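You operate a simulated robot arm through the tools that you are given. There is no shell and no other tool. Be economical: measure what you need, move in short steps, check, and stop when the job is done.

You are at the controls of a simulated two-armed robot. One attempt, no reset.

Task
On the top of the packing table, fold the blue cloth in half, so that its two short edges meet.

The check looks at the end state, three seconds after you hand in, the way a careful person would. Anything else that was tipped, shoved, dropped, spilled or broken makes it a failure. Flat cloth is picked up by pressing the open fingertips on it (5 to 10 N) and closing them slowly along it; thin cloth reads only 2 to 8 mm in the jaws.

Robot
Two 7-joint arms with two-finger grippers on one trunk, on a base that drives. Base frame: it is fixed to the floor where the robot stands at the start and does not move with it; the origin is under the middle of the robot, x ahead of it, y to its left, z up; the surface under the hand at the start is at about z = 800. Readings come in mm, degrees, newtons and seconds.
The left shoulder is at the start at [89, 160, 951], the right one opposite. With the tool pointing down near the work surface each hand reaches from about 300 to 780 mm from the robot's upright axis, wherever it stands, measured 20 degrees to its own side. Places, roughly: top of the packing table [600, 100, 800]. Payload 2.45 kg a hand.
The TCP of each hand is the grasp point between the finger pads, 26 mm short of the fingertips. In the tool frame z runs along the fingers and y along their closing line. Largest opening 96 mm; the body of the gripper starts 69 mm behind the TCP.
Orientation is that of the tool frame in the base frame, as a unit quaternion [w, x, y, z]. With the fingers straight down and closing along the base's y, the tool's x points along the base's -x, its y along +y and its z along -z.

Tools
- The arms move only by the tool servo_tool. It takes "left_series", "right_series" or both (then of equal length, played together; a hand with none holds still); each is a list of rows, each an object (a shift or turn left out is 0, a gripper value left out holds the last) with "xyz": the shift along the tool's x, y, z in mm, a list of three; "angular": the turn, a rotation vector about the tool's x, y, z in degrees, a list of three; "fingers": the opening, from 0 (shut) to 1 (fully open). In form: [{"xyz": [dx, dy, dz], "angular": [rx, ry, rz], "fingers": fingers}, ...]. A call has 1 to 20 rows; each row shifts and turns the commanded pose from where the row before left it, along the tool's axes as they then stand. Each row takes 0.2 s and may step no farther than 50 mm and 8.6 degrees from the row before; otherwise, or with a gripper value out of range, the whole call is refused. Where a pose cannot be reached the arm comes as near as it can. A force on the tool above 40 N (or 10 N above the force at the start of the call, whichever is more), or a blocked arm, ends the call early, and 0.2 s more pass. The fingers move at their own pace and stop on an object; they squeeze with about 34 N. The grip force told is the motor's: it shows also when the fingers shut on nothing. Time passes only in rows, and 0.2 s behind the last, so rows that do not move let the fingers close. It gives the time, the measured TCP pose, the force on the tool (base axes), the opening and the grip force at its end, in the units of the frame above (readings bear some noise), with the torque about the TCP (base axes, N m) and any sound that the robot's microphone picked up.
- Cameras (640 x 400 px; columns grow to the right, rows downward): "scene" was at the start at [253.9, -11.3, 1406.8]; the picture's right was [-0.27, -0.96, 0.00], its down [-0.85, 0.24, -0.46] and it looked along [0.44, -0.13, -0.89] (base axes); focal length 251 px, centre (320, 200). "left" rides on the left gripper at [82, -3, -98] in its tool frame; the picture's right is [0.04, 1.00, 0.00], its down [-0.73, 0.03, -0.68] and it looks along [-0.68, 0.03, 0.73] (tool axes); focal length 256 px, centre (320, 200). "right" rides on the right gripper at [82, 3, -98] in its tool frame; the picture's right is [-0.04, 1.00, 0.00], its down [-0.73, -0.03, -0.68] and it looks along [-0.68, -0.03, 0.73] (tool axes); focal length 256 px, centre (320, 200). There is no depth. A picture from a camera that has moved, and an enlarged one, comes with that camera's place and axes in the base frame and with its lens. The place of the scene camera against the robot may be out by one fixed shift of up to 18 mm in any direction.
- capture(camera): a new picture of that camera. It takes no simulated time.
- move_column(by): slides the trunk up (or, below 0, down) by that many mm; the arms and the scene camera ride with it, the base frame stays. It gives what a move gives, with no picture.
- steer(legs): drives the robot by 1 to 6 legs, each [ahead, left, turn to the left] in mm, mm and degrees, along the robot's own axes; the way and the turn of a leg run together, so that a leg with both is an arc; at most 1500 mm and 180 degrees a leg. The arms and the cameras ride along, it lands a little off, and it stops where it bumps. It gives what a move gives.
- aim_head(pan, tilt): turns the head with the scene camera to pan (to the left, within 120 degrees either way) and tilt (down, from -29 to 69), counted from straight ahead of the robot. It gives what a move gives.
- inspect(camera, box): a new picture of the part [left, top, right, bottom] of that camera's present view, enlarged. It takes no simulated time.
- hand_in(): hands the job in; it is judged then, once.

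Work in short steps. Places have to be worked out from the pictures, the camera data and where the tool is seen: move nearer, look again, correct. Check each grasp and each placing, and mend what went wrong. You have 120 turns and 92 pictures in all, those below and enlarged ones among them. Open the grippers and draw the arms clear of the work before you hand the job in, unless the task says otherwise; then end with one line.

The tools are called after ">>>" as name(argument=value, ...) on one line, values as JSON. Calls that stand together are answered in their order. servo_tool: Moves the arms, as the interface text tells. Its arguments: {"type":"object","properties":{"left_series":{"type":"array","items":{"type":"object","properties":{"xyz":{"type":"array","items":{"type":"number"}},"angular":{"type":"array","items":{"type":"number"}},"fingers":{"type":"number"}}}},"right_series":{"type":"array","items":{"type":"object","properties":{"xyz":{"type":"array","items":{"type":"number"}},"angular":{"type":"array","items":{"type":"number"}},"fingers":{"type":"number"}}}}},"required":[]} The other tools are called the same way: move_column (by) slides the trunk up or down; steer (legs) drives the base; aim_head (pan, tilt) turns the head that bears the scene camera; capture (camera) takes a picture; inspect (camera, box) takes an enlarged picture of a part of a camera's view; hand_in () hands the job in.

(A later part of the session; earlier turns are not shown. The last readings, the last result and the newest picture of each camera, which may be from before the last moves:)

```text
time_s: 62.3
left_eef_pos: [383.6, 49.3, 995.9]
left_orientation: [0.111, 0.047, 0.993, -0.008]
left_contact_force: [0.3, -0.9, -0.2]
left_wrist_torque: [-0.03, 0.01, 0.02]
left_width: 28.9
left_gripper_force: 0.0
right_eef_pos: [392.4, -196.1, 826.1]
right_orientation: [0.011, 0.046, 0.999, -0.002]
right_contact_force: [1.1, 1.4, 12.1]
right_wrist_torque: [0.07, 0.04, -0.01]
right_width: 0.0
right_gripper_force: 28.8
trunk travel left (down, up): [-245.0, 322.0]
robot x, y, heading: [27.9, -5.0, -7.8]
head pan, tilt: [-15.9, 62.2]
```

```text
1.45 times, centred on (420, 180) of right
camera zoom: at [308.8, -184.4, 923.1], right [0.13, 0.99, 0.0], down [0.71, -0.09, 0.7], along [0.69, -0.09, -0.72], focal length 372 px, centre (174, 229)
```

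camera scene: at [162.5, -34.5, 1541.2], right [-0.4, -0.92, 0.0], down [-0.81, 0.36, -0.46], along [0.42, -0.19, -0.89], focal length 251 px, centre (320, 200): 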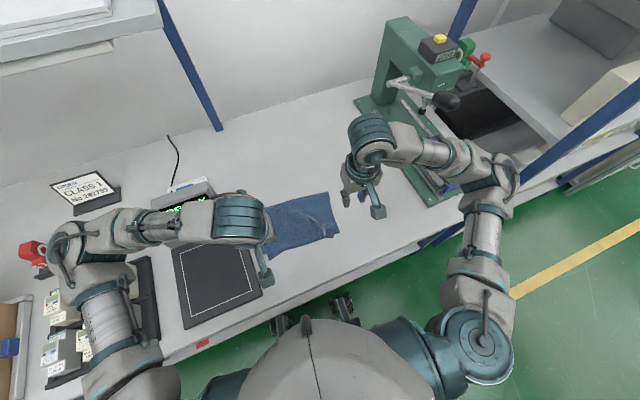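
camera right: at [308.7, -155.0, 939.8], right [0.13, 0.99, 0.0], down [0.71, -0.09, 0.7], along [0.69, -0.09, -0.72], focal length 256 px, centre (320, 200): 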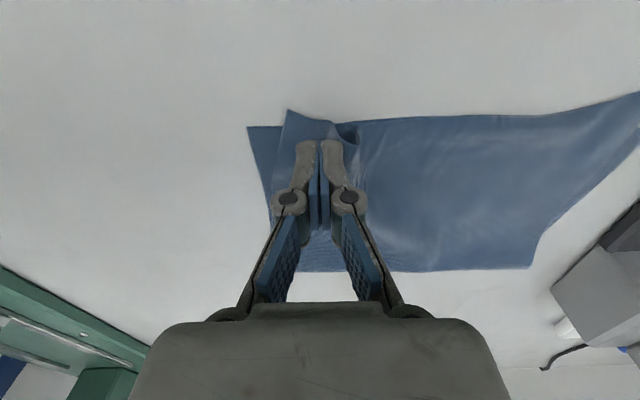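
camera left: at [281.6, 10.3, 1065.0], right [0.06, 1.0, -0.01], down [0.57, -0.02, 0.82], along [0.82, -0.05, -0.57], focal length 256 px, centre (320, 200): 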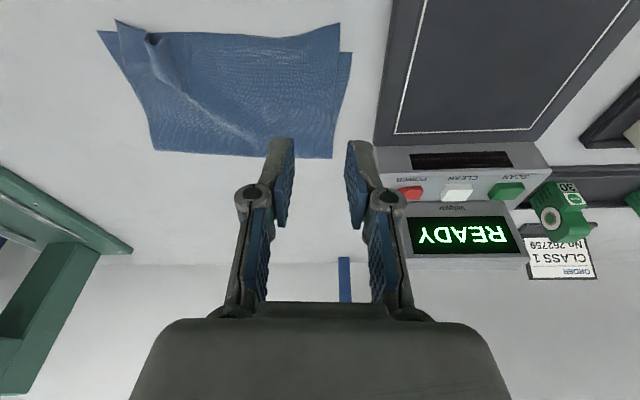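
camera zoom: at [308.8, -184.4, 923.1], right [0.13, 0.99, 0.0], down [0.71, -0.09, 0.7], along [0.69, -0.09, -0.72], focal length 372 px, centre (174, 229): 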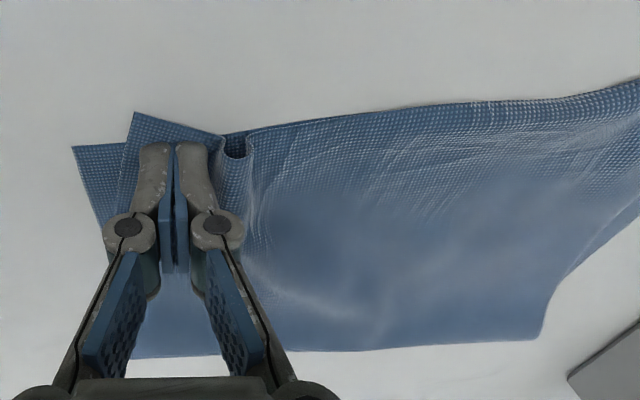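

The press-drag moved both layers together, so the relative offset is unchanged. A better way is to straddle the pucker, press, and open the fingers. The opposing pulls can't stretch the flat lower layer, so the slack upper one should spread. I lift and go over the pucker at y≈-172.

>>> servo_tool(right_series=[{"xyz": [0, 0, -8]}, {"xyz": [0, 0, -8], "fingers": 0.27}, {"xyz": [0, 12, 0]}, {"xyz": [1, 12, 0]}, {}])

>>> capture(camera="right")

```text
time_s: 63.5
left_eef_pos: [383.9, 48.4, 995.2]
left_orientation: [0.111, 0.047, 0.993, -0.008]
left_contact_force: [1.3, 1.2, 0.5]
left_wrist_torque: [-0.01, 0.0, 0.01]
left_width: 28.7
left_gripper_force: 0.1
right_eef_pos: [392.0, -174.3, 842.9]
right_orientation: [0.011, 0.046, 0.999, -0.001]
right_contact_force: [-0.1, 0.5, 0.5]
right_wrist_torque: [0.0, -0.04, 0.01]
right_width: 26.0
right_gripper_force: 0.1
trunk travel left (down, up): [-245.0, 322.0]
robot x, y, heading: [28.5, -5.4, -8.0]
head pan, tilt: [-15.9, 62.2]
```

```text
27 pictures are left
camera right: at [309.8, -161.8, 939.6], right [0.13, 0.99, 0.0], down [0.71, -0.09, 0.7], along [0.69, -0.09, -0.72], focal length 256 px, centre (320, 200)
```

right: 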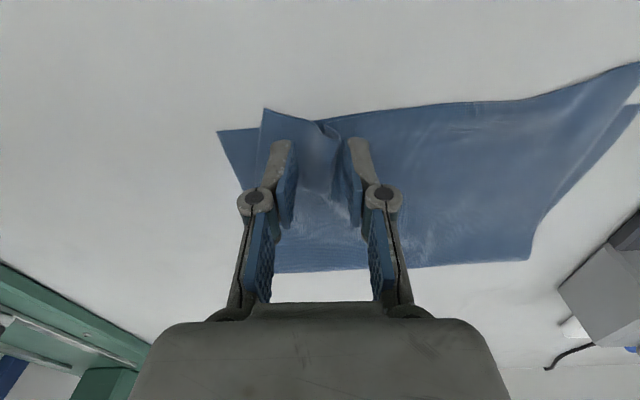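

The pucker sits between the fingers. I descend to light contact.

>>> servo_tool(right_series=[{"xyz": [4, 1, 6]}, {"xyz": [0, 0, 6]}, {"xyz": [0, 0, 3]}, {"xyz": [0, 0, 1]}, {"xyz": [0, 0, 0.8]}, {}])

```text
time_s: 64.9
left_eef_pos: [382.3, 48.6, 996.5]
left_orientation: [0.111, 0.047, 0.993, -0.007]
left_contact_force: [-0.3, -0.2, -0.6]
left_wrist_torque: [0.01, -0.03, 0.01]
left_width: 28.7
left_gripper_force: 0.1
right_eef_pos: [388.4, -169.5, 826.6]
right_orientation: [0.013, 0.047, 0.999, -0.001]
right_contact_force: [0.5, -0.9, 27.4]
right_wrist_torque: [-0.2, 0.15, 0.04]
right_width: 27.7
right_gripper_force: 6.6
trunk travel left (down, up): [-245.0, 322.0]
robot x, y, heading: [25.8, -6.8, -7.7]
head pan, tilt: [-15.9, 62.2]
```

27 N is too much, so I ease off 1 mm and open the fingers slowly.

>>> servo_tool(right_series=[{"xyz": [0, 0, -1.1]}, {"fingers": 0.32}, {"fingers": 0.37}, {"fingers": 0.42}, {"fingers": 0.47}, {"fingers": 0.52}, {"fingers": 0.57}, {"fingers": 0.62}, {"fingers": 0.67}, {"fingers": 0.72}, {}])

>>> capture(camera="right")

```text
time_s: 67.3
left_eef_pos: [384.2, 48.5, 995.1]
left_orientation: [0.111, 0.048, 0.993, -0.008]
left_contact_force: [-0.2, -0.9, 0.0]
left_wrist_torque: [0.0, 0.01, 0.01]
left_width: 28.7
left_gripper_force: 0.0
right_eef_pos: [388.8, -171.3, 825.9]
right_orientation: [0.012, 0.046, 0.999, -0.001]
right_contact_force: [1.1, -0.3, -0.1]
right_wrist_torque: [-0.01, -0.02, 0.0]
right_width: 69.0
right_gripper_force: 0.2
trunk travel left (down, up): [-245.0, 322.0]
robot x, y, heading: [27.8, -2.2, -8.1]
head pan, tilt: [-15.9, 62.2]
```

```text
26 pictures are left
camera right: at [306.3, -160.1, 923.1], right [0.13, 0.99, 0.0], down [0.71, -0.09, 0.7], along [0.69, -0.09, -0.72], focal length 256 px, centre (320, 200)
```

right: 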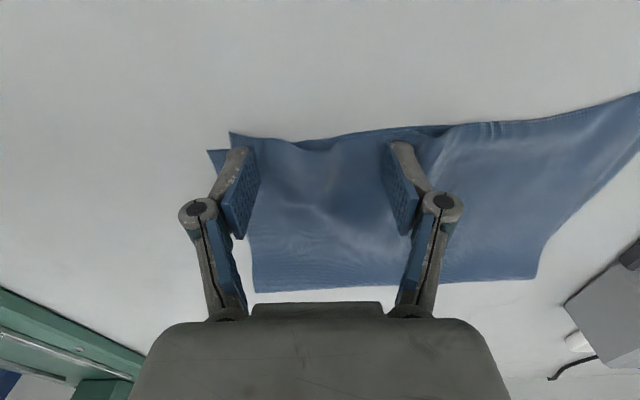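

The spread worked and the pucker is gone. I lift the right hand clear and view the result.

>>> servo_tool(right_series=[{"xyz": [0, 0, -10]}, {"xyz": [0, 0, -30]}, {"xyz": [0, -20, -45]}, {"xyz": [0, -20, -45]}, {"xyz": [0, -10, -30]}, {}])

>>> inspect(camera="right", box=[270, 5, 610, 205])

```text
time_s: 68.7
left_eef_pos: [384.7, 48.0, 994.7]
left_orientation: [0.111, 0.047, 0.993, -0.006]
left_contact_force: [-0.2, 0.6, 0.4]
left_wrist_torque: [-0.02, 0.0, 0.0]
left_width: 28.8
left_gripper_force: 0.1
right_eef_pos: [382.6, -220.9, 986.2]
right_orientation: [0.011, 0.046, 0.999, 0.0]
right_contact_force: [0.3, 0.2, -0.2]
right_wrist_torque: [0.04, 0.01, -0.01]
right_width: 69.3
right_gripper_force: 0.1
trunk travel left (down, up): [-245.0, 322.0]
robot x, y, heading: [28.2, -4.2, -7.8]
head pan, tilt: [-15.9, 62.2]
```

```text
1.88 times, centred on (440, 105) of right
camera zoom: at [300.5, -208.8, 1082.8], right [0.13, 0.99, 0.0], down [0.71, -0.09, 0.69], along [0.69, -0.09, -0.72], focal length 482 px, centre (94, 379)
```

zoom: 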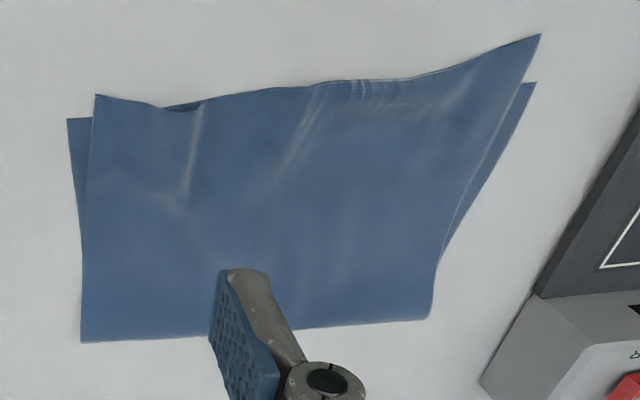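

Now the right corner is off by about 9/16 mm and the left one by about 22/8 mm. I approach both: the right hand for a second spread near (386,-178), the left upright over the protruding top-left corner at (378,-22).

>>> servo_tool(left_series=[{"xyz": [0, -14, 0], "angular": [0, 6.4, 0], "fingers": 0.35}, {"xyz": [0, -14, 0], "angular": [0, 6.4, 0]}, {"xyz": [0, -14, 30]}, {"xyz": [0, -14, 30]}, {"xyz": [0, -14, 30]}, {"xyz": [0, 0, 30]}, {"xyz": [0, 0, 25]}, {}], right_series=[{"xyz": [0, 14, 20], "fingers": 0.4}, {"xyz": [0, 14, 20]}, {"xyz": [0, 15, 20]}, {"xyz": [0, 0, 20]}, {"xyz": [0, 0, 20]}, {"xyz": [0, 0, 20]}, {"xyz": [0, 0, 20]}, {}])

>>> capture(camera="left")

>>> capture(camera="right")

```text
time_s: 70.5
left_eef_pos: [378.3, -23.0, 849.4]
left_orientation: [0.0, 0.048, 0.999, -0.002]
left_contact_force: [-1.0, 0.6, -0.3]
left_wrist_torque: [0.01, 0.02, 0.01]
left_width: 33.3
left_gripper_force: 0.0
right_eef_pos: [387.0, -179.9, 846.4]
right_orientation: [0.011, 0.046, 0.999, 0.0]
right_contact_force: [0.6, 0.8, 0.4]
right_wrist_torque: [0.01, -0.03, 0.0]
right_width: 38.3
right_gripper_force: 0.0
trunk travel left (down, up): [-245.0, 322.0]
robot x, y, heading: [24.8, -6.5, -8.1]
head pan, tilt: [-15.9, 62.2]
```

```text
24 pictures are left
camera left: at [297.8, -16.8, 948.4], right [0.06, 1.0, 0.0], down [0.73, -0.04, 0.68], along [0.68, -0.04, -0.73], focal length 256 px, centre (320, 200)
```

left: 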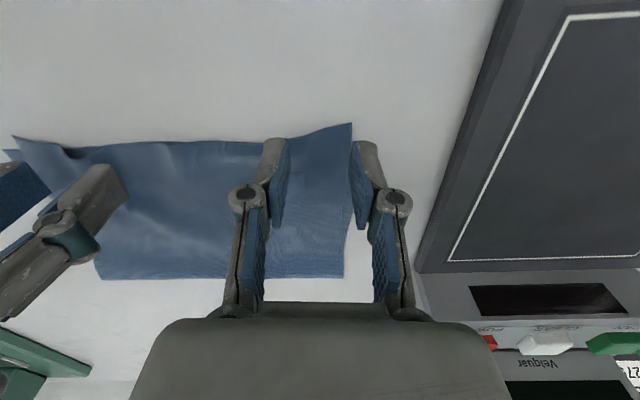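

```text
23 pictures are left
camera right: at [304.7, -166.9, 942.9], right [0.13, 0.99, 0.0], down [0.71, -0.1, 0.7], along [0.69, -0.09, -0.72], focal length 256 px, centre (320, 200)
```

right: 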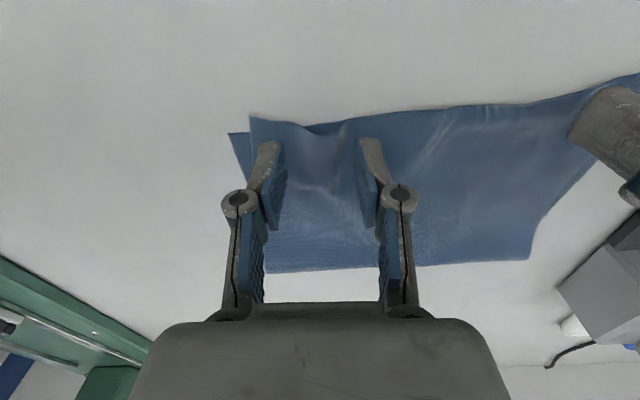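

The left hand needs a small shift (+5,-8). The right hand straddles the remaining waves. I lower the right hand close to contact and shift the left.

>>> servo_tool(left_series=[{"xyz": [-5.5, -7.5, 0]}, {"xyz": [0, 0, 5]}, {"xyz": [0, 0, 5]}, {"xyz": [0, 0, 4]}, {}], right_series=[{"xyz": [0, 2, 8]}, {"xyz": [0, 0, 6]}, {"xyz": [0, 0, 3]}, {"xyz": [0, 0, 1.3]}, {}])

```text
time_s: 71.7
left_eef_pos: [382.4, -30.4, 835.6]
left_orientation: [-0.001, 0.048, 0.999, -0.001]
left_contact_force: [-0.3, 0.0, -0.2]
left_wrist_torque: [0.0, -0.01, -0.01]
left_width: 33.6
left_gripper_force: 0.1
right_eef_pos: [388.6, -176.2, 828.0]
right_orientation: [0.012, 0.046, 0.999, -0.001]
right_contact_force: [-0.3, -1.6, -0.1]
right_wrist_torque: [-0.03, -0.02, 0.0]
right_width: 38.3
right_gripper_force: 0.1
trunk travel left (down, up): [-245.0, 322.0]
robot x, y, heading: [26.6, -2.5, -7.8]
head pan, tilt: [-15.9, 62.2]
```

I take both down to light contact in small steps.

>>> servo_tool(left_series=[{"xyz": [0, 0, 4]}, {"xyz": [0, 0, 2.5]}, {"xyz": [0, 0, 1]}, {}], right_series=[{"xyz": [0, 0, 0.6]}, {"xyz": [0, 0, 0.6]}, {"xyz": [0, 0, 0.6]}, {}])

```text
time_s: 72.7
left_eef_pos: [381.4, -31.0, 828.8]
left_orientation: [0.0, 0.048, 0.999, -0.002]
left_contact_force: [-0.1, 0.1, 0.4]
left_wrist_torque: [0.01, 0.01, 0.01]
left_width: 33.3
left_gripper_force: 0.0
right_eef_pos: [387.9, -176.6, 827.6]
right_orientation: [0.012, 0.046, 0.999, -0.001]
right_contact_force: [1.4, 0.3, 13.4]
right_wrist_torque: [0.0, 0.05, -0.04]
right_width: 39.4
right_gripper_force: 0.0
trunk travel left (down, up): [-245.0, 322.0]
robot x, y, heading: [26.7, -6.5, -7.9]
head pan, tilt: [-15.9, 62.2]
```

The right hand presses at 13 N. I open it slowly to spread while lowering the left a bit more.

>>> servo_tool(left_series=[{"xyz": [0, 0, 0.8]}, {"xyz": [0, 0, 0.8]}, {"xyz": [0, 0, 0.4]}, {}, {}, {}, {}, {}, {}, {}, {}, {}], right_series=[{"fingers": 0.45}, {"fingers": 0.5}, {"fingers": 0.55}, {"fingers": 0.6}, {"fingers": 0.65}, {"fingers": 0.7}, {"fingers": 0.75}, {"fingers": 0.8}, {"fingers": 0.85}, {}, {"xyz": [0, 0, -10]}, {"xyz": [0, 0, -20]}])

>>> capture(camera="right")

```text
time_s: 75.3
left_eef_pos: [380.4, -29.9, 827.3]
left_orientation: [0.001, 0.046, 0.999, -0.002]
left_contact_force: [1.1, -0.1, 11.7]
left_wrist_torque: [0.17, -0.13, 0.01]
left_width: 34.5
left_gripper_force: 0.5
right_eef_pos: [386.4, -175.2, 857.5]
right_orientation: [0.011, 0.046, 0.999, 0.0]
right_contact_force: [0.3, -0.2, -0.2]
right_wrist_torque: [0.02, 0.02, 0.01]
right_width: 81.8
right_gripper_force: 0.2
trunk travel left (down, up): [-245.0, 322.0]
robot x, y, heading: [27.0, -4.9, -8.1]
head pan, tilt: [-15.9, 62.2]
```

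```text
22 pictures are left
camera right: at [304.9, -164.7, 954.2], right [0.13, 0.99, 0.0], down [0.71, -0.1, 0.7], along [0.69, -0.09, -0.72], focal length 256 px, centre (320, 200)
```

right: 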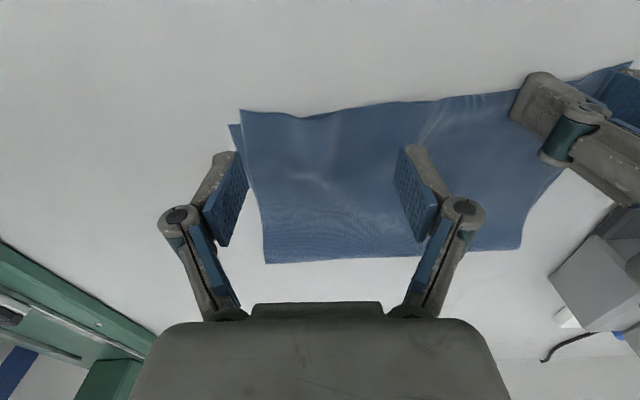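

The right corner is now within a few mm. I raise the right hand away and close the left on the protruding top layer.

>>> servo_tool(left_series=[{"fingers": 0.31}, {"fingers": 0.28}, {"fingers": 0.25}, {"fingers": 0.22}, {"fingers": 0.19}, {"fingers": 0.16}, {"fingers": 0.13}, {"fingers": 0.1}, {"fingers": 0.07}, {"fingers": 0.04}, {"fingers": 0.0}, {}, {}], right_series=[{"xyz": [0, -10, -30]}, {"xyz": [0, -10, -30]}, {"xyz": [0, -10, -30]}, {"xyz": [0, -10, -30]}, {}, {}, {}, {}, {}, {}, {}, {}, {}])

>>> capture(camera="left")

```text
time_s: 78.1
left_eef_pos: [381.8, -28.6, 826.6]
left_orientation: [0.0, 0.047, 0.999, -0.002]
left_contact_force: [0.2, -0.9, 4.4]
left_wrist_torque: [-0.01, -0.07, -0.01]
left_width: 3.7
left_gripper_force: 28.6
right_eef_pos: [381.7, -216.5, 977.4]
right_orientation: [0.011, 0.046, 0.999, -0.001]
right_contact_force: [0.7, 0.3, 0.8]
right_wrist_torque: [0.0, 0.02, 0.0]
right_width: 81.4
right_gripper_force: 0.1
trunk travel left (down, up): [-245.0, 322.0]
robot x, y, heading: [27.1, -8.7, -8.1]
head pan, tilt: [-15.9, 62.2]
```

```text
21 pictures are left
camera left: at [301.2, -24.6, 925.7], right [0.06, 1.0, 0.0], down [0.73, -0.04, 0.68], along [0.68, -0.04, -0.73], focal length 256 px, centre (320, 200)
```

left: 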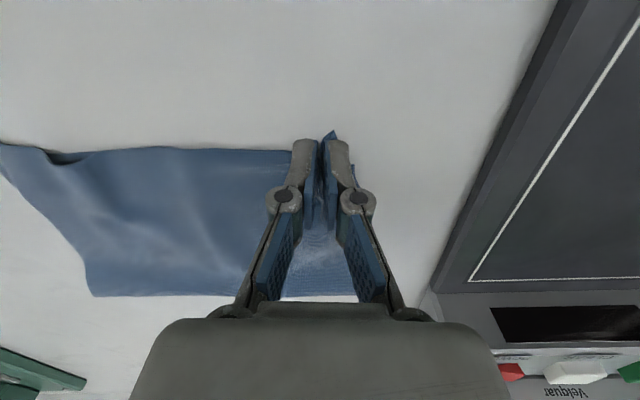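

It's gripped (3.7 mm). I lift about 35 mm and check that only the top layer rises.

>>> servo_tool(left_series=[{"xyz": [0, 0, -10]}, {"xyz": [0, 0, -12]}, {"xyz": [-3, 0, -13]}, {}])

>>> inspect(camera="left", box=[100, 60, 420, 260])

>>> inspect(camera="right", box=[260, 0, 620, 220])

```text
time_s: 79.1
left_eef_pos: [383.7, -30.8, 863.5]
left_orientation: [0.0, 0.048, 0.999, -0.002]
left_contact_force: [-1.0, 0.2, 0.1]
left_wrist_torque: [-0.07, 0.03, 0.01]
left_width: 4.5
left_gripper_force: 30.2
right_eef_pos: [381.4, -216.2, 976.6]
right_orientation: [0.012, 0.045, 0.999, 0.0]
right_contact_force: [0.5, -0.4, 0.1]
right_wrist_torque: [0.02, 0.0, -0.01]
right_width: 81.7
right_gripper_force: 0.2
trunk travel left (down, up): [-245.0, 322.0]
robot x, y, heading: [24.7, -6.3, -8.0]
head pan, tilt: [-15.9, 62.2]
```

```text
2.00 times, centred on (260, 160) of left
camera zoom: at [303.4, -25.0, 962.0], right [0.06, 1.0, 0.0], down [0.73, -0.04, 0.68], along [0.68, -0.04, -0.73], focal length 512 px, centre (440, 280)
```

zoom: 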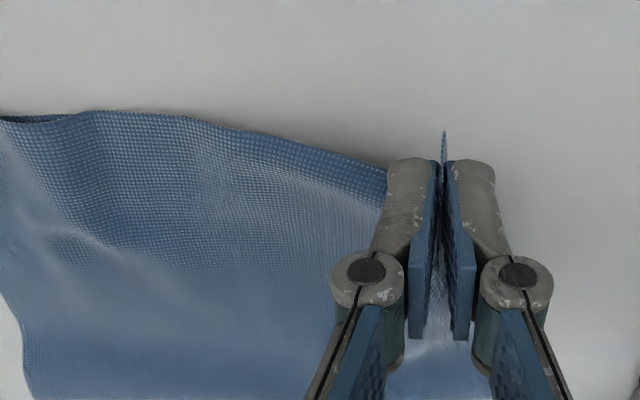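

```text
1.78 times, centred on (440, 110) of right
camera zoom: at [299.2, -204.2, 1074.2], right [0.13, 0.99, 0.0], down [0.71, -0.1, 0.7], along [0.69, -0.09, -0.72], focal length 455 px, centre (107, 360)
```

zoom: 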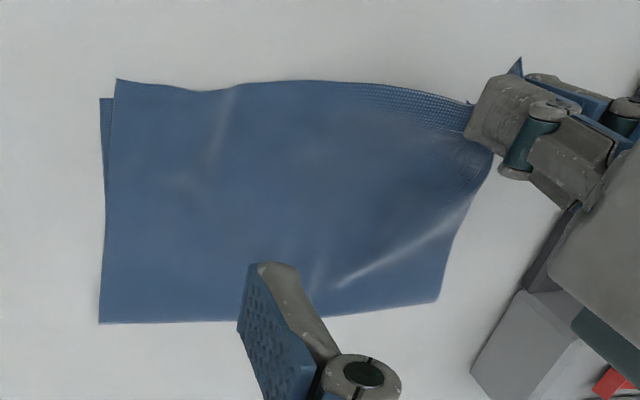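

The lower corner D is not visible beside the fingers, so I suspect both layers were picked up. I lower, open and raise the left hand to see the true state.

>>> servo_tool(left_series=[{"xyz": [3, 0, 13]}, {"xyz": [0, 0, 12]}, {"xyz": [0, 0, 9]}, {"fingers": 0.1}, {"fingers": 0.2}, {"fingers": 0.3}, {"fingers": 0.4}, {}, {"xyz": [0, 0, -15]}, {"xyz": [0, 0, -35]}, {"xyz": [0, 10, -40]}, {"xyz": [0, 20, -40]}, {"xyz": [0, 20, -10]}, {}])

>>> inspect(camera="left", box=[60, 0, 380, 200])

>>> inspect(camera="right", box=[290, 10, 610, 210])

```text
time_s: 82.1
left_eef_pos: [388.6, 20.8, 967.7]
left_orientation: [-0.001, 0.047, 0.999, -0.002]
left_contact_force: [0.3, 0.3, 0.1]
left_wrist_torque: [-0.04, 0.03, 0.03]
left_width: 38.3
left_gripper_force: 0.2
right_eef_pos: [382.2, -215.4, 977.3]
right_orientation: [0.012, 0.046, 0.999, -0.002]
right_contact_force: [-0.5, 0.1, 0.4]
right_wrist_torque: [-0.03, -0.01, -0.03]
right_width: 81.5
right_gripper_force: 0.1
trunk travel left (down, up): [-245.0, 322.0]
robot x, y, heading: [28.4, -5.4, -7.9]
head pan, tilt: [-15.9, 62.2]
```

```text
2.00 times, centred on (220, 100) of left
camera zoom: at [307.2, 26.4, 1065.9], right [0.06, 1.0, 0.0], down [0.73, -0.04, 0.68], along [0.68, -0.04, -0.73], focal length 512 px, centre (520, 400)
```

zoom: 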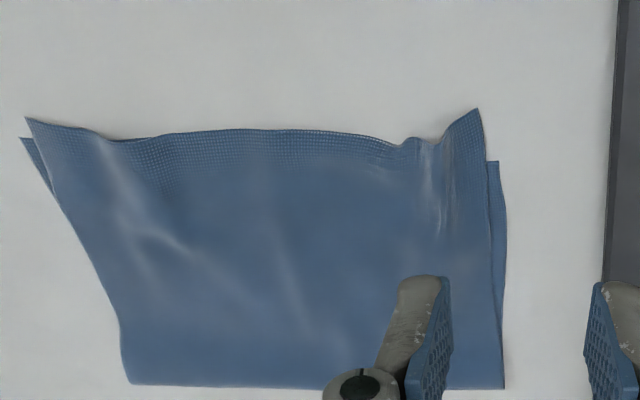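

```text
2.00 times, centred on (450, 110) of right
camera zoom: at [299.5, -203.5, 1074.1], right [0.13, 0.99, 0.0], down [0.71, -0.09, 0.69], along [0.69, -0.09, -0.72], focal length 512 px, centre (60, 380)
```

zoom: 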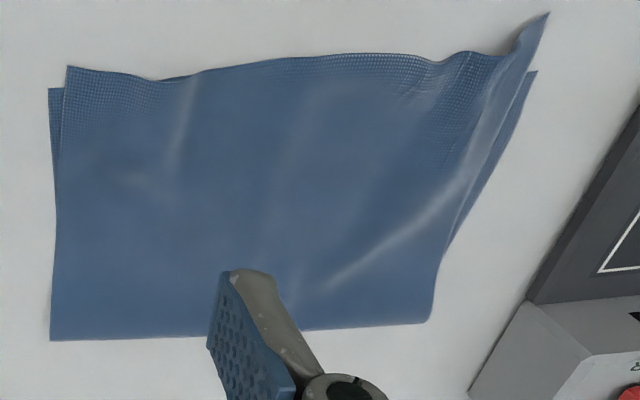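

D is in place at (393,10), so only the top layer was gripped. Its corner is at (369,3) and needs about (+23,+7). I return to the pucker at (381,-27), regrip, and this time move it.

>>> servo_tool(left_series=[{"xyz": [1, -16, 30], "fingers": 0.3}, {"xyz": [1, -16, 30]}, {"xyz": [1, -16, 30]}, {"xyz": [0, 0, 30]}, {"xyz": [0, 0, 12]}, {"xyz": [0, 0, 5]}, {"xyz": [0, 0, 2]}, {}])

>>> capture(camera="left")

```text
time_s: 83.9
left_eef_pos: [378.5, -28.5, 828.1]
left_orientation: [0.001, 0.047, 0.999, -0.002]
left_contact_force: [-0.3, 1.2, -0.5]
left_wrist_torque: [-0.02, 0.0, 0.01]
left_width: 28.9
left_gripper_force: 0.1
right_eef_pos: [381.3, -214.6, 976.5]
right_orientation: [0.012, 0.048, 0.999, 0.0]
right_contact_force: [-0.6, -0.6, 0.5]
right_wrist_torque: [0.02, -0.02, 0.02]
right_width: 81.6
right_gripper_force: 0.1
trunk travel left (down, up): [-245.0, 322.0]
robot x, y, heading: [26.9, -5.7, -7.8]
head pan, tilt: [-15.9, 62.2]
```

```text
16 pictures are left
camera left: at [298.2, -22.9, 927.5], right [0.06, 1.0, 0.0], down [0.73, -0.04, 0.68], along [0.68, -0.04, -0.73], focal length 256 px, centre (320, 200)
```

left: 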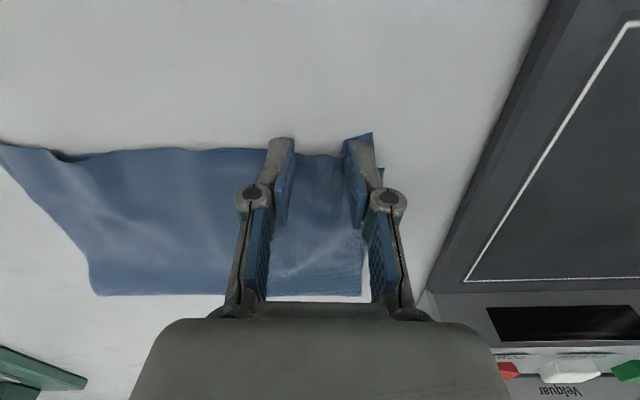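

Well placed, with D visible at the right of the fingers. I press slightly and close.

>>> servo_tool(left_series=[{"xyz": [0, 0, 0.8]}, {"xyz": [0, 0, 0.7]}, {"fingers": 0.26}, {"fingers": 0.22}, {"fingers": 0.18}, {"fingers": 0.14}, {"fingers": 0.1}, {"fingers": 0.06}, {"fingers": 0.02}, {"fingers": 0.0}, {}, {}])

```text
time_s: 86.5
left_eef_pos: [378.7, -28.3, 827.4]
left_orientation: [0.0, 0.047, 0.999, -0.002]
left_contact_force: [-0.2, 1.0, 7.0]
left_wrist_torque: [-0.14, -0.09, 0.04]
left_width: 2.6
left_gripper_force: 35.2
right_eef_pos: [381.7, -215.3, 977.9]
right_orientation: [0.011, 0.046, 0.999, 0.0]
right_contact_force: [-0.6, -0.5, 0.1]
right_wrist_torque: [-0.02, -0.01, 0.0]
right_width: 81.6
right_gripper_force: 0.1
trunk travel left (down, up): [-245.0, 322.0]
robot x, y, heading: [28.3, -4.0, -8.1]
head pan, tilt: [-15.9, 62.2]
```

Gripped at 2.6 mm. I lift 30 mm while moving forward a little and check D.

>>> servo_tool(left_series=[{"xyz": [0, 0, -8]}, {"xyz": [-3, 0, -10]}, {"xyz": [-5, 1, -12]}, {}])

>>> capture(camera="left")

```text
time_s: 87.5
left_eef_pos: [387.6, -27.9, 859.1]
left_orientation: [0.001, 0.048, 0.999, -0.003]
left_contact_force: [0.8, 0.1, 0.3]
left_wrist_torque: [-0.01, 0.0, 0.0]
left_width: 3.6
left_gripper_force: 30.2
right_eef_pos: [382.1, -216.5, 978.0]
right_orientation: [0.011, 0.046, 0.999, 0.0]
right_contact_force: [0.8, 0.3, 0.6]
right_wrist_torque: [-0.02, 0.01, -0.03]
right_width: 81.6
right_gripper_force: 0.0
trunk travel left (down, up): [-245.0, 322.0]
robot x, y, heading: [27.5, -9.3, -7.8]
head pan, tilt: [-15.9, 62.2]
```

```text
15 pictures are left
camera left: at [306.0, -22.4, 957.1], right [0.06, 1.0, 0.0], down [0.73, -0.04, 0.68], along [0.68, -0.04, -0.73], focal length 256 px, centre (320, 200)
```

left: 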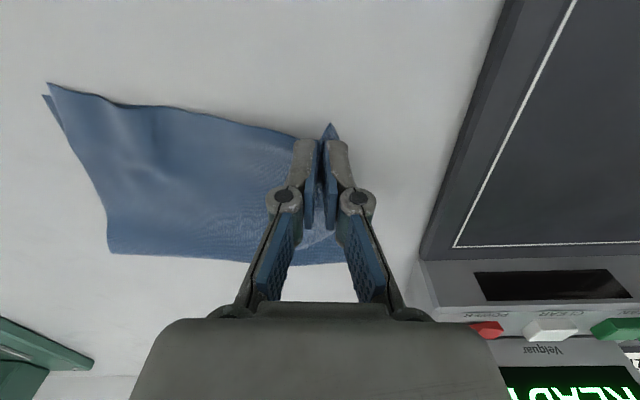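

D isn't where I'd expect, so I check from the right camera.

>>> inspect(camera="right", box=[450, 0, 640, 120])

```text
3.33 times, centred on (545, 60) of right
camera zoom: at [299.2, -204.3, 1074.1], right [0.13, 0.99, 0.0], down [0.71, -0.1, 0.7], along [0.69, -0.09, -0.72], focal length 853 px, centre (-430, 667)
```

zoom: 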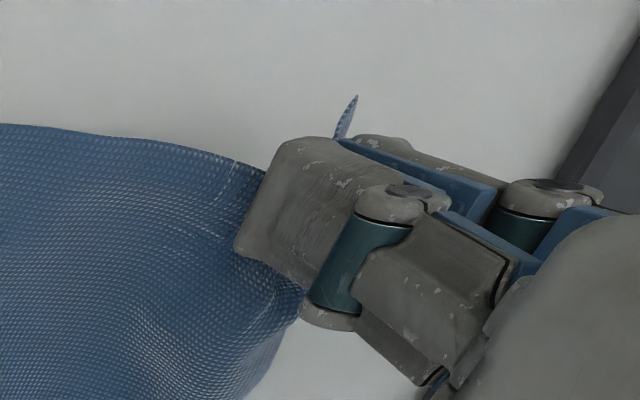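

Both layers were caught. I set it down where it was, open to spread, and will regrip farther out on the protruding part only.

>>> servo_tool(left_series=[{"xyz": [5, -1, 12]}, {"xyz": [3, 0, 10]}, {"xyz": [0, 0, 8]}, {"xyz": [0, 0, 1], "fingers": 0.1}, {"fingers": 0.2}, {"fingers": 0.3}, {"fingers": 0.4}, {"fingers": 0.5}, {}, {"xyz": [0, 0, -15]}, {"xyz": [0, 0, -35]}, {"xyz": [0, 10, -40]}, {"xyz": [0, 15, -30]}, {}])

>>> inspect(camera="left", box=[60, 0, 380, 200])

```text
time_s: 90.5
left_eef_pos: [379.9, -0.1, 945.8]
left_orientation: [0.0, 0.048, 0.999, -0.002]
left_contact_force: [0.3, 0.3, 0.5]
left_wrist_torque: [0.0, 0.0, -0.01]
left_width: 47.9
left_gripper_force: 0.0
right_eef_pos: [381.6, -216.1, 976.9]
right_orientation: [0.012, 0.046, 0.999, 0.0]
right_contact_force: [0.1, -0.6, -0.6]
right_wrist_torque: [-0.01, 0.02, -0.01]
right_width: 81.6
right_gripper_force: 0.0
trunk travel left (down, up): [-245.0, 322.0]
robot x, y, heading: [27.0, -6.6, -7.9]
head pan, tilt: [-15.9, 62.2]
```

```text
2.00 times, centred on (220, 100) of left
camera zoom: at [299.8, 4.2, 1044.6], right [0.06, 1.0, 0.0], down [0.73, -0.04, 0.68], along [0.68, -0.04, -0.73], focal length 512 px, centre (520, 400)
```

zoom: 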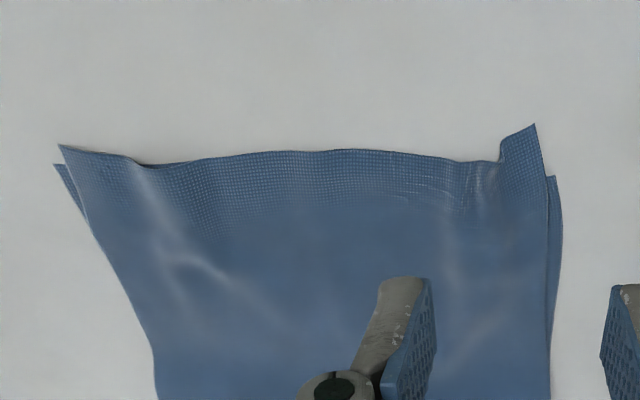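

The protruding lug is top layer only: corner at (364,7) against D at (387,15). I'll press it lightly with closed fingertips and slide it +22/+7 back onto the lower layer.

>>> servo_tool(left_series=[{"xyz": [6, -1, 30], "fingers": 0.0}, {"xyz": [6, -1, 30]}, {"xyz": [0, 0, 30]}, {"xyz": [0, 0, 18]}, {"xyz": [0, 0, 6]}, {"xyz": [0, 0, 2]}, {}])

>>> capture(camera="left")

```text
time_s: 92.1
left_eef_pos: [368.5, -3.5, 831.1]
left_orientation: [0.0, 0.047, 0.999, -0.002]
left_contact_force: [-0.7, 0.0, 0.1]
left_wrist_torque: [0.0, -0.03, -0.02]
left_width: 0.0
left_gripper_force: 28.3
right_eef_pos: [382.0, -215.9, 977.5]
right_orientation: [0.011, 0.046, 0.999, -0.001]
right_contact_force: [-0.7, 0.0, -0.2]
right_wrist_torque: [-0.01, 0.01, 0.0]
right_width: 81.3
right_gripper_force: 0.0
trunk travel left (down, up): [-245.0, 322.0]
robot x, y, heading: [24.1, -7.0, -7.8]
head pan, tilt: [-15.9, 62.2]
```

```text
12 pictures are left
camera left: at [287.7, 2.1, 929.9], right [0.05, 1.0, 0.0], down [0.73, -0.04, 0.68], along [0.68, -0.04, -0.73], focal length 256 px, centre (320, 200)
```

left: 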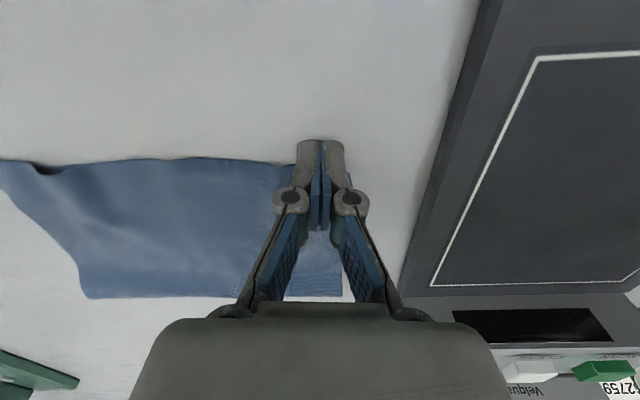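

The fingertips cover the lug. I press lightly.

>>> servo_tool(left_series=[{"xyz": [0, 0, 2]}, {"xyz": [0, 0, 1.2]}, {"xyz": [0, 0, 0.8]}, {}])

```text
time_s: 93.1
left_eef_pos: [368.5, -3.6, 826.5]
left_orientation: [-0.001, 0.048, 0.999, -0.002]
left_contact_force: [-0.4, 0.4, -0.2]
left_wrist_torque: [0.01, -0.04, -0.04]
left_width: 0.0
left_gripper_force: 28.7
right_eef_pos: [381.1, -215.7, 977.0]
right_orientation: [0.011, 0.046, 0.999, 0.0]
right_contact_force: [-0.1, 0.0, 0.5]
right_wrist_torque: [-0.04, 0.06, -0.01]
right_width: 81.6
right_gripper_force: 0.0
trunk travel left (down, up): [-245.0, 322.0]
robot x, y, heading: [25.8, -3.3, -7.9]
head pan, tilt: [-15.9, 62.2]
```

Not in contact yet; 1.5 mm more.

>>> servo_tool(left_series=[{"xyz": [0, 0, 0.8]}, {"xyz": [0, 0, 0.6]}, {}])

```text
time_s: 93.9
left_eef_pos: [369.2, -2.6, 826.0]
left_orientation: [0.001, 0.048, 0.999, -0.003]
left_contact_force: [-0.4, 1.6, 12.7]
left_wrist_torque: [0.03, -0.09, 0.01]
left_width: 0.1
left_gripper_force: 28.5
right_eef_pos: [381.0, -216.3, 977.9]
right_orientation: [0.012, 0.047, 0.999, 0.0]
right_contact_force: [0.1, -0.4, -0.8]
right_wrist_torque: [0.03, 0.01, 0.01]
right_width: 81.5
right_gripper_force: 0.0
trunk travel left (down, up): [-245.0, 322.0]
robot x, y, heading: [29.6, -5.5, -7.9]
head pan, tilt: [-15.9, 62.2]
```

I ease to about 6 N and slide +22/+7.

>>> servo_tool(left_series=[{"xyz": [0, 0, -0.5]}, {"xyz": [-3.6, 1.5, 0]}, {"xyz": [-3.6, 1.5, 0]}, {"xyz": [-3.6, 1.5, -0.2]}, {"xyz": [-3.6, 1.5, -0.2]}, {"xyz": [-3.6, 1.5, -0.2]}, {"xyz": [-3.6, 1.5, 0]}, {"xyz": [0, 0, -8]}, {"xyz": [0, 0, -25]}, {"xyz": [0, 10, -40]}, {"xyz": [0, 15, -40]}, {}])

>>> inspect(camera="left", box=[60, 0, 380, 200])

```text
time_s: 96.5
left_eef_pos: [394.3, 30.6, 937.8]
left_orientation: [-0.001, 0.047, 0.999, -0.002]
left_contact_force: [0.4, -0.1, -0.3]
left_wrist_torque: [0.0, 0.0, 0.0]
left_width: 0.0
left_gripper_force: 28.2
right_eef_pos: [382.2, -214.8, 977.7]
right_orientation: [0.011, 0.047, 0.999, -0.001]
right_contact_force: [0.2, 0.3, 0.5]
right_wrist_torque: [-0.03, 0.01, 0.03]
right_width: 81.6
right_gripper_force: 0.2
trunk travel left (down, up): [-245.0, 322.0]
robot x, y, heading: [28.0, -5.2, -7.8]
head pan, tilt: [-15.9, 62.2]
```

```text
2.00 times, centred on (220, 100) of left
camera zoom: at [313.2, 36.0, 1036.1], right [0.06, 1.0, 0.0], down [0.73, -0.04, 0.68], along [0.68, -0.04, -0.74], focal length 512 px, centre (520, 400)
```

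zoom: 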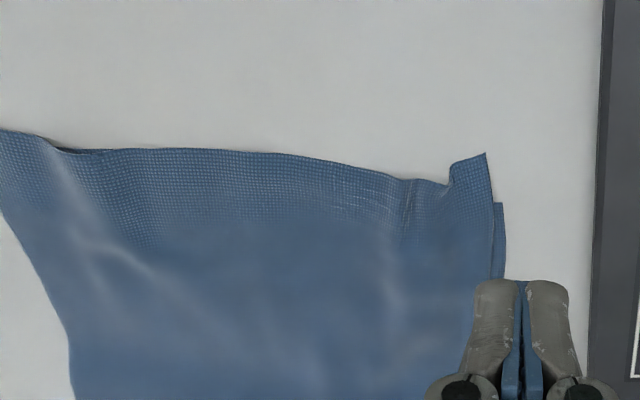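

Both layers moved together again: corner (385,17), D (407,22). Peeling and re-laying is the proper way, so I pinch just the lug at (388,3), well outside the lower layer's edge (about x=405).

>>> servo_tool(left_series=[{"xyz": [2, -14, 30], "fingers": 0.18}, {"xyz": [2, -14, 30]}, {"xyz": [0, 0, 30]}, {"xyz": [0, 0, 12]}, {"xyz": [0, 0, 5]}, {"xyz": [0, 0, 2]}, {"xyz": [0, 0, 1]}, {}])

>>> inspect(camera="left", box=[220, 90, 420, 220])

```text
time_s: 98.3
left_eef_pos: [386.8, 0.4, 829.3]
left_orientation: [0.001, 0.048, 0.999, -0.001]
left_contact_force: [0.6, -0.3, -0.1]
left_wrist_torque: [0.01, -0.01, 0.02]
left_width: 17.3
left_gripper_force: 0.1
right_eef_pos: [382.6, -214.5, 977.7]
right_orientation: [0.011, 0.047, 0.999, -0.001]
right_contact_force: [0.0, 0.3, -1.0]
right_wrist_torque: [0.0, -0.04, 0.01]
right_width: 81.7
right_gripper_force: 0.1
trunk travel left (down, up): [-245.0, 322.0]
robot x, y, heading: [26.4, -6.8, -7.7]
head pan, tilt: [-15.9, 62.2]
```

```text
3.08 times, centred on (320, 155) of left
camera zoom: at [306.4, 6.2, 928.0], right [0.06, 1.0, 0.0], down [0.73, -0.04, 0.68], along [0.68, -0.04, -0.73], focal length 788 px, centre (320, 338)
```

zoom: 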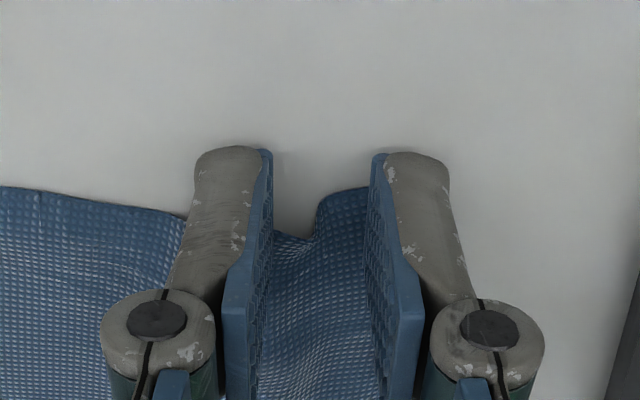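

The lug lies between and under the fingers. I press to light contact.

>>> servo_tool(left_series=[{"xyz": [0, 0, 1]}, {"xyz": [0, 0, 1]}, {"xyz": [0, 0, 0.7]}, {}])

```text
time_s: 99.3
left_eef_pos: [386.3, 1.8, 826.0]
left_orientation: [0.001, 0.046, 0.999, -0.003]
left_contact_force: [2.2, 1.5, 12.3]
left_wrist_torque: [0.12, -0.08, 0.02]
left_width: 17.4
left_gripper_force: 0.3
right_eef_pos: [380.6, -216.9, 977.9]
right_orientation: [0.011, 0.046, 0.999, -0.001]
right_contact_force: [0.1, -0.3, -0.6]
right_wrist_torque: [0.0, 0.02, 0.0]
right_width: 81.8
right_gripper_force: 0.1
trunk travel left (down, up): [-245.0, 322.0]
robot x, y, heading: [24.3, -4.1, -7.6]
head pan, tilt: [-15.9, 62.2]
```

I close slowly and lift right away.

>>> servo_tool(left_series=[{"xyz": [0, 0, -0.3], "fingers": 0.15}, {"fingers": 0.12}, {"fingers": 0.09}, {"fingers": 0.06}, {"fingers": 0.03}, {"fingers": 0.0}, {}, {"xyz": [0, 0, -4]}, {"xyz": [-2, 0, -8]}, {"xyz": [-5, 0, -10]}, {"xyz": [-6, 1, -10]}, {}])

>>> capture(camera="left")

```text
time_s: 101.9
left_eef_pos: [399.7, 0.2, 858.7]
left_orientation: [-0.001, 0.047, 0.999, -0.002]
left_contact_force: [0.0, -0.1, 0.0]
left_wrist_torque: [0.03, -0.01, 0.01]
left_width: 0.2
left_gripper_force: 28.7
right_eef_pos: [381.0, -214.8, 977.4]
right_orientation: [0.012, 0.046, 0.999, -0.001]
right_contact_force: [-0.1, 0.4, 0.5]
right_wrist_torque: [-0.01, 0.0, -0.01]
right_width: 81.6
right_gripper_force: 0.0
trunk travel left (down, up): [-245.0, 322.0]
robot x, y, heading: [28.3, -9.7, -8.1]
head pan, tilt: [-15.9, 62.2]
```

```text
9 pictures are left
camera left: at [319.4, 7.1, 957.3], right [0.06, 1.0, 0.0], down [0.73, -0.04, 0.68], along [0.68, -0.04, -0.73], focal length 256 px, centre (320, 200)
```

left: 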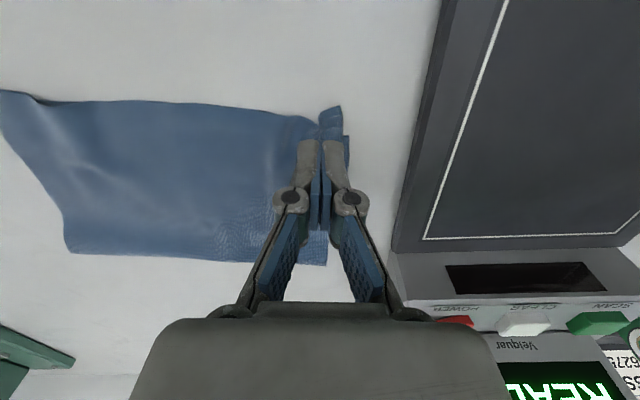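

It slipped out (0.2 mm). I retry a little deeper at (393,4) with a wider straddle around the puckered lug.

>>> servo_tool(left_series=[{"fingers": 0.3}, {"xyz": [7, 3.4, 0]}, {"xyz": [0, 0, 12]}, {"xyz": [0, 0, 12]}, {"xyz": [0, 0, 5]}, {"xyz": [0, 0, 2]}, {"xyz": [0, 0, 0.8]}, {}])

```text
time_s: 103.7
left_eef_pos: [394.8, 3.5, 828.1]
left_orientation: [0.0, 0.047, 0.999, -0.003]
left_contact_force: [0.4, 0.8, 6.3]
left_wrist_torque: [-0.12, -0.06, -0.01]
left_width: 29.3
left_gripper_force: 0.3
right_eef_pos: [382.4, -215.4, 977.6]
right_orientation: [0.011, 0.046, 0.999, 0.0]
right_contact_force: [-0.5, 0.5, 0.5]
right_wrist_torque: [0.04, 0.02, 0.0]
right_width: 81.5
right_gripper_force: 0.0
trunk travel left (down, up): [-245.0, 322.0]
robot x, y, heading: [24.6, -6.6, -7.9]
head pan, tilt: [-15.9, 62.2]
```

Contact is 6 N. I close slowly and lift just a little at the end.

>>> servo_tool(left_series=[{"fingers": 0.26}, {"fingers": 0.22}, {"fingers": 0.18}, {"fingers": 0.14}, {"fingers": 0.1}, {"fingers": 0.06}, {"fingers": 0.02}, {"fingers": 0.0}, {}, {"xyz": [0, 0, -5]}, {"xyz": [-1, 0, -8]}, {"xyz": [-3, 0, -10]}, {"xyz": [-4, 0, -10]}, {}])

>>> capture(camera="left")

```text
time_s: 106.7
left_eef_pos: [401.3, 2.9, 861.0]
left_orientation: [0.001, 0.046, 0.999, -0.002]
left_contact_force: [-0.7, -0.4, 2.5]
left_wrist_torque: [0.09, -0.03, 0.01]
left_width: 3.5
left_gripper_force: 31.8
right_eef_pos: [380.8, -215.9, 978.2]
right_orientation: [0.012, 0.046, 0.999, 0.0]
right_contact_force: [-0.8, 0.4, -0.8]
right_wrist_torque: [-0.01, 0.02, -0.01]
right_width: 81.5
right_gripper_force: 0.0
trunk travel left (down, up): [-245.0, 322.0]
robot x, y, heading: [24.5, -5.9, -8.0]
head pan, tilt: [-15.9, 62.2]
```

```text
8 pictures are left
camera left: at [321.2, 8.6, 959.4], right [0.06, 1.0, 0.0], down [0.73, -0.04, 0.68], along [0.68, -0.04, -0.73], focal length 256 px, centre (320, 200)
```

left: 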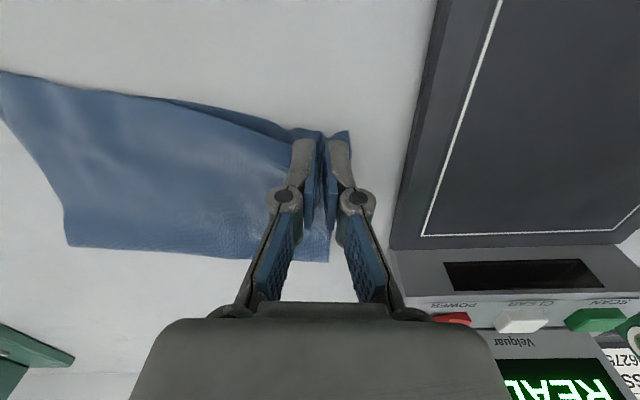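

Now only the top layer is lifted, and D stays visible at its place. I carry it about 13 mm farther forward and 6 mm left, then lower it.

>>> servo_tool(left_series=[{"xyz": [-4, 2.4, -6]}, {"xyz": [-4.4, 2.4, 0]}, {"xyz": [-4, 2.4, 0]}, {"xyz": [0, 0, 12]}, {"xyz": [0, 0, 14]}, {"xyz": [0, 0, 8]}, {"xyz": [0, 0, 4]}, {}])

>>> capture(camera="left")

```text
time_s: 108.5
left_eef_pos: [416.7, 9.1, 827.7]
left_orientation: [0.0, 0.048, 0.999, -0.001]
left_contact_force: [-0.8, -0.4, 1.0]
left_wrist_torque: [-0.03, 0.03, 0.01]
left_width: 3.4
left_gripper_force: 37.3
right_eef_pos: [382.4, -216.8, 978.3]
right_orientation: [0.012, 0.046, 0.999, 0.0]
right_contact_force: [-0.4, 0.6, -0.6]
right_wrist_torque: [0.0, -0.02, 0.0]
right_width: 81.6
right_gripper_force: 0.0
trunk travel left (down, up): [-245.0, 322.0]
robot x, y, heading: [25.5, -5.5, -7.8]
head pan, tilt: [-15.9, 62.2]
```

```text
7 pictures are left
camera left: at [334.3, 14.4, 926.1], right [0.06, 1.0, 0.0], down [0.73, -0.04, 0.68], along [0.68, -0.04, -0.73], focal length 256 px, centre (320, 200)
```

left: 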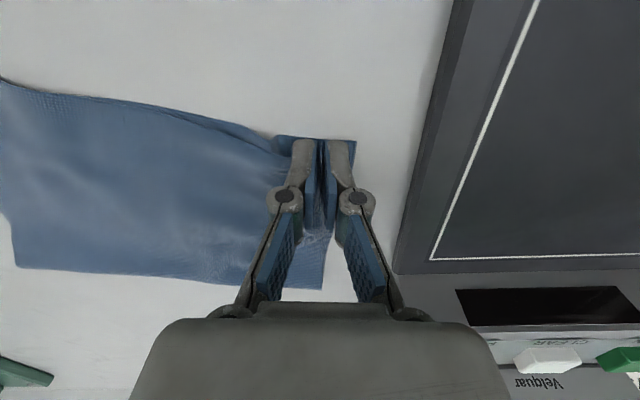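

The layers look well aligned at D. I press slightly, open slowly to spread the gather, and lift away.

>>> servo_tool(left_series=[{"xyz": [0, 0, 0.7]}, {"fingers": 0.05}, {"fingers": 0.1}, {"fingers": 0.15}, {"fingers": 0.2}, {"fingers": 0.25}, {"fingers": 0.3}, {"fingers": 0.35}, {}, {"xyz": [0, 0, -8]}, {"xyz": [0, 0, -25]}, {"xyz": [10, 10, -40]}, {"xyz": [15, 15, -40]}, {"xyz": [15, 0, -20]}, {}])

>>> inspect(camera="left", box=[60, 0, 380, 200])

```text
time_s: 111.7
left_eef_pos: [377.5, 37.1, 959.4]
left_orientation: [0.0, 0.047, 0.999, -0.002]
left_contact_force: [0.5, 0.0, -0.3]
left_wrist_torque: [-0.03, 0.01, -0.02]
left_width: 33.8
left_gripper_force: 0.1
right_eef_pos: [381.9, -215.1, 977.3]
right_orientation: [0.011, 0.046, 0.999, 0.0]
right_contact_force: [-0.7, 0.0, -0.5]
right_wrist_torque: [0.02, -0.02, 0.03]
right_width: 81.7
right_gripper_force: 0.0
trunk travel left (down, up): [-245.0, 322.0]
robot x, y, heading: [31.9, -5.2, -8.0]
head pan, tilt: [-15.9, 62.2]
```

```text
2.00 times, centred on (220, 100) of left
camera zoom: at [296.4, 42.9, 1058.7], right [0.05, 1.0, 0.0], down [0.73, -0.04, 0.68], along [0.68, -0.04, -0.74], focal length 512 px, centre (520, 400)
```

zoom: 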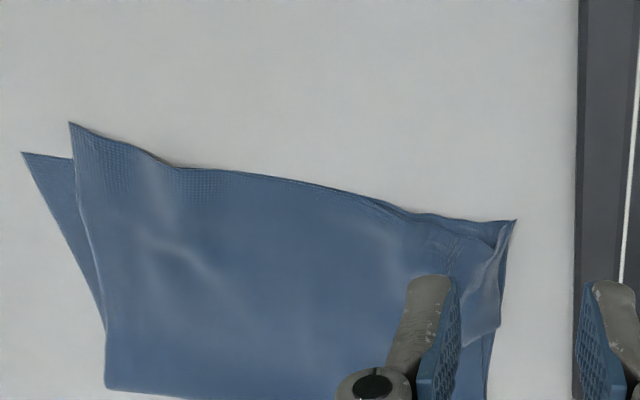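

The left corner is now good, but the right top corner looks pulled inward. I check from the right camera.

>>> inspect(camera="right", box=[290, 10, 610, 210])

```text
2.00 times, centred on (450, 110) of right
camera zoom: at [299.6, -203.8, 1074.0], right [0.13, 0.99, 0.0], down [0.71, -0.1, 0.69], along [0.69, -0.09, -0.72], focal length 512 px, centre (60, 380)
```

zoom: 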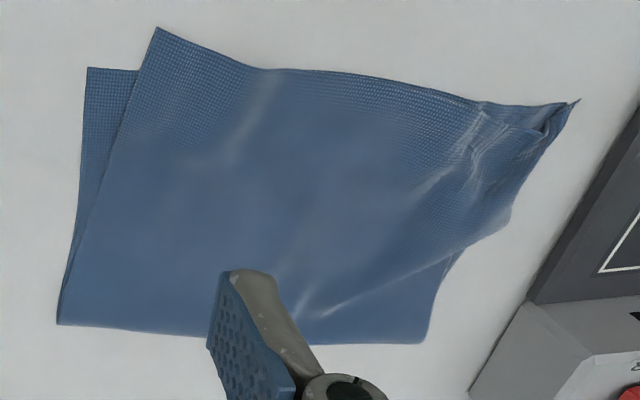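

The lower layer shifted: C(363,-198), D(408,39). The top corners are at R(351,-166) and L(421,28), with a gather near (412,-1). I'll spread that gather with the left hand, yawed to the edge direction, as worked before.

>>> servo_tool(left_series=[{"xyz": [-20, -17.5, 25], "fingers": 0.27}, {"xyz": [-21.5, -17.5, 30], "angular": [0, 0, 5.4]}, {"xyz": [0, 0, 30]}, {"xyz": [0, 0, 25]}, {"xyz": [0, 0, 12]}, {"xyz": [0, 0, 5]}, {"xyz": [0, 0, 2]}, {}])

>>> capture(camera="left")

```text
time_s: 113.5
left_eef_pos: [415.8, 0.0, 828.7]
left_orientation: [0.0, 0.094, 0.996, -0.002]
left_contact_force: [0.6, 1.0, 0.1]
left_wrist_torque: [0.01, 0.02, 0.0]
left_width: 26.0
left_gripper_force: 0.1
right_eef_pos: [381.4, -216.0, 977.9]
right_orientation: [0.011, 0.047, 0.999, 0.0]
right_contact_force: [0.5, 0.0, 0.4]
right_wrist_torque: [0.01, 0.03, 0.04]
right_width: 81.5
right_gripper_force: 0.0
trunk travel left (down, up): [-245.0, 322.0]
robot x, y, heading: [29.9, -4.1, -7.9]
head pan, tilt: [-15.9, 62.2]
```

```text
4 pictures are left
camera left: at [335.2, 12.7, 929.2], right [0.15, 0.99, 0.0], down [0.73, -0.11, 0.68], along [0.67, -0.1, -0.73], focal length 256 px, centre (320, 200)
```

left: 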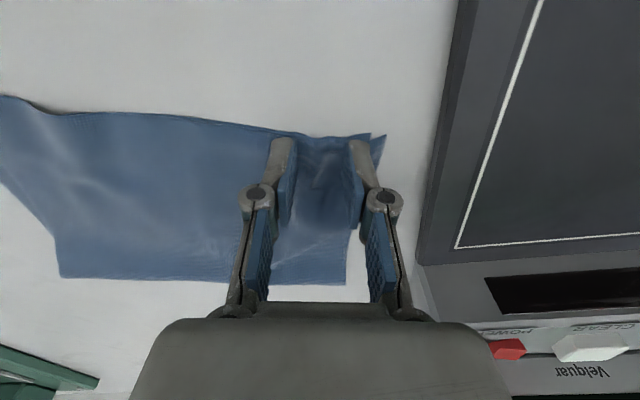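

The gather sits between the fingers, and the top corner is already near D. I press to light contact.

>>> servo_tool(left_series=[{"xyz": [0, 0, 1]}, {"xyz": [0, 0, 0.7]}, {"xyz": [0, 0, 0.4]}, {}])

```text
time_s: 114.5
left_eef_pos: [415.5, -1.9, 828.5]
left_orientation: [-0.001, 0.096, 0.995, -0.001]
left_contact_force: [-0.1, -0.4, 0.9]
left_wrist_torque: [0.02, 0.02, 0.0]
left_width: 25.9
left_gripper_force: 0.4
right_eef_pos: [380.7, -215.6, 977.9]
right_orientation: [0.011, 0.047, 0.999, -0.001]
right_contact_force: [-0.1, -0.1, -0.1]
right_wrist_torque: [0.0, -0.02, 0.02]
right_width: 81.6
right_gripper_force: 0.2
trunk travel left (down, up): [-245.0, 322.0]
robot x, y, heading: [27.9, -4.2, -7.9]
head pan, tilt: [-15.9, 62.2]
```

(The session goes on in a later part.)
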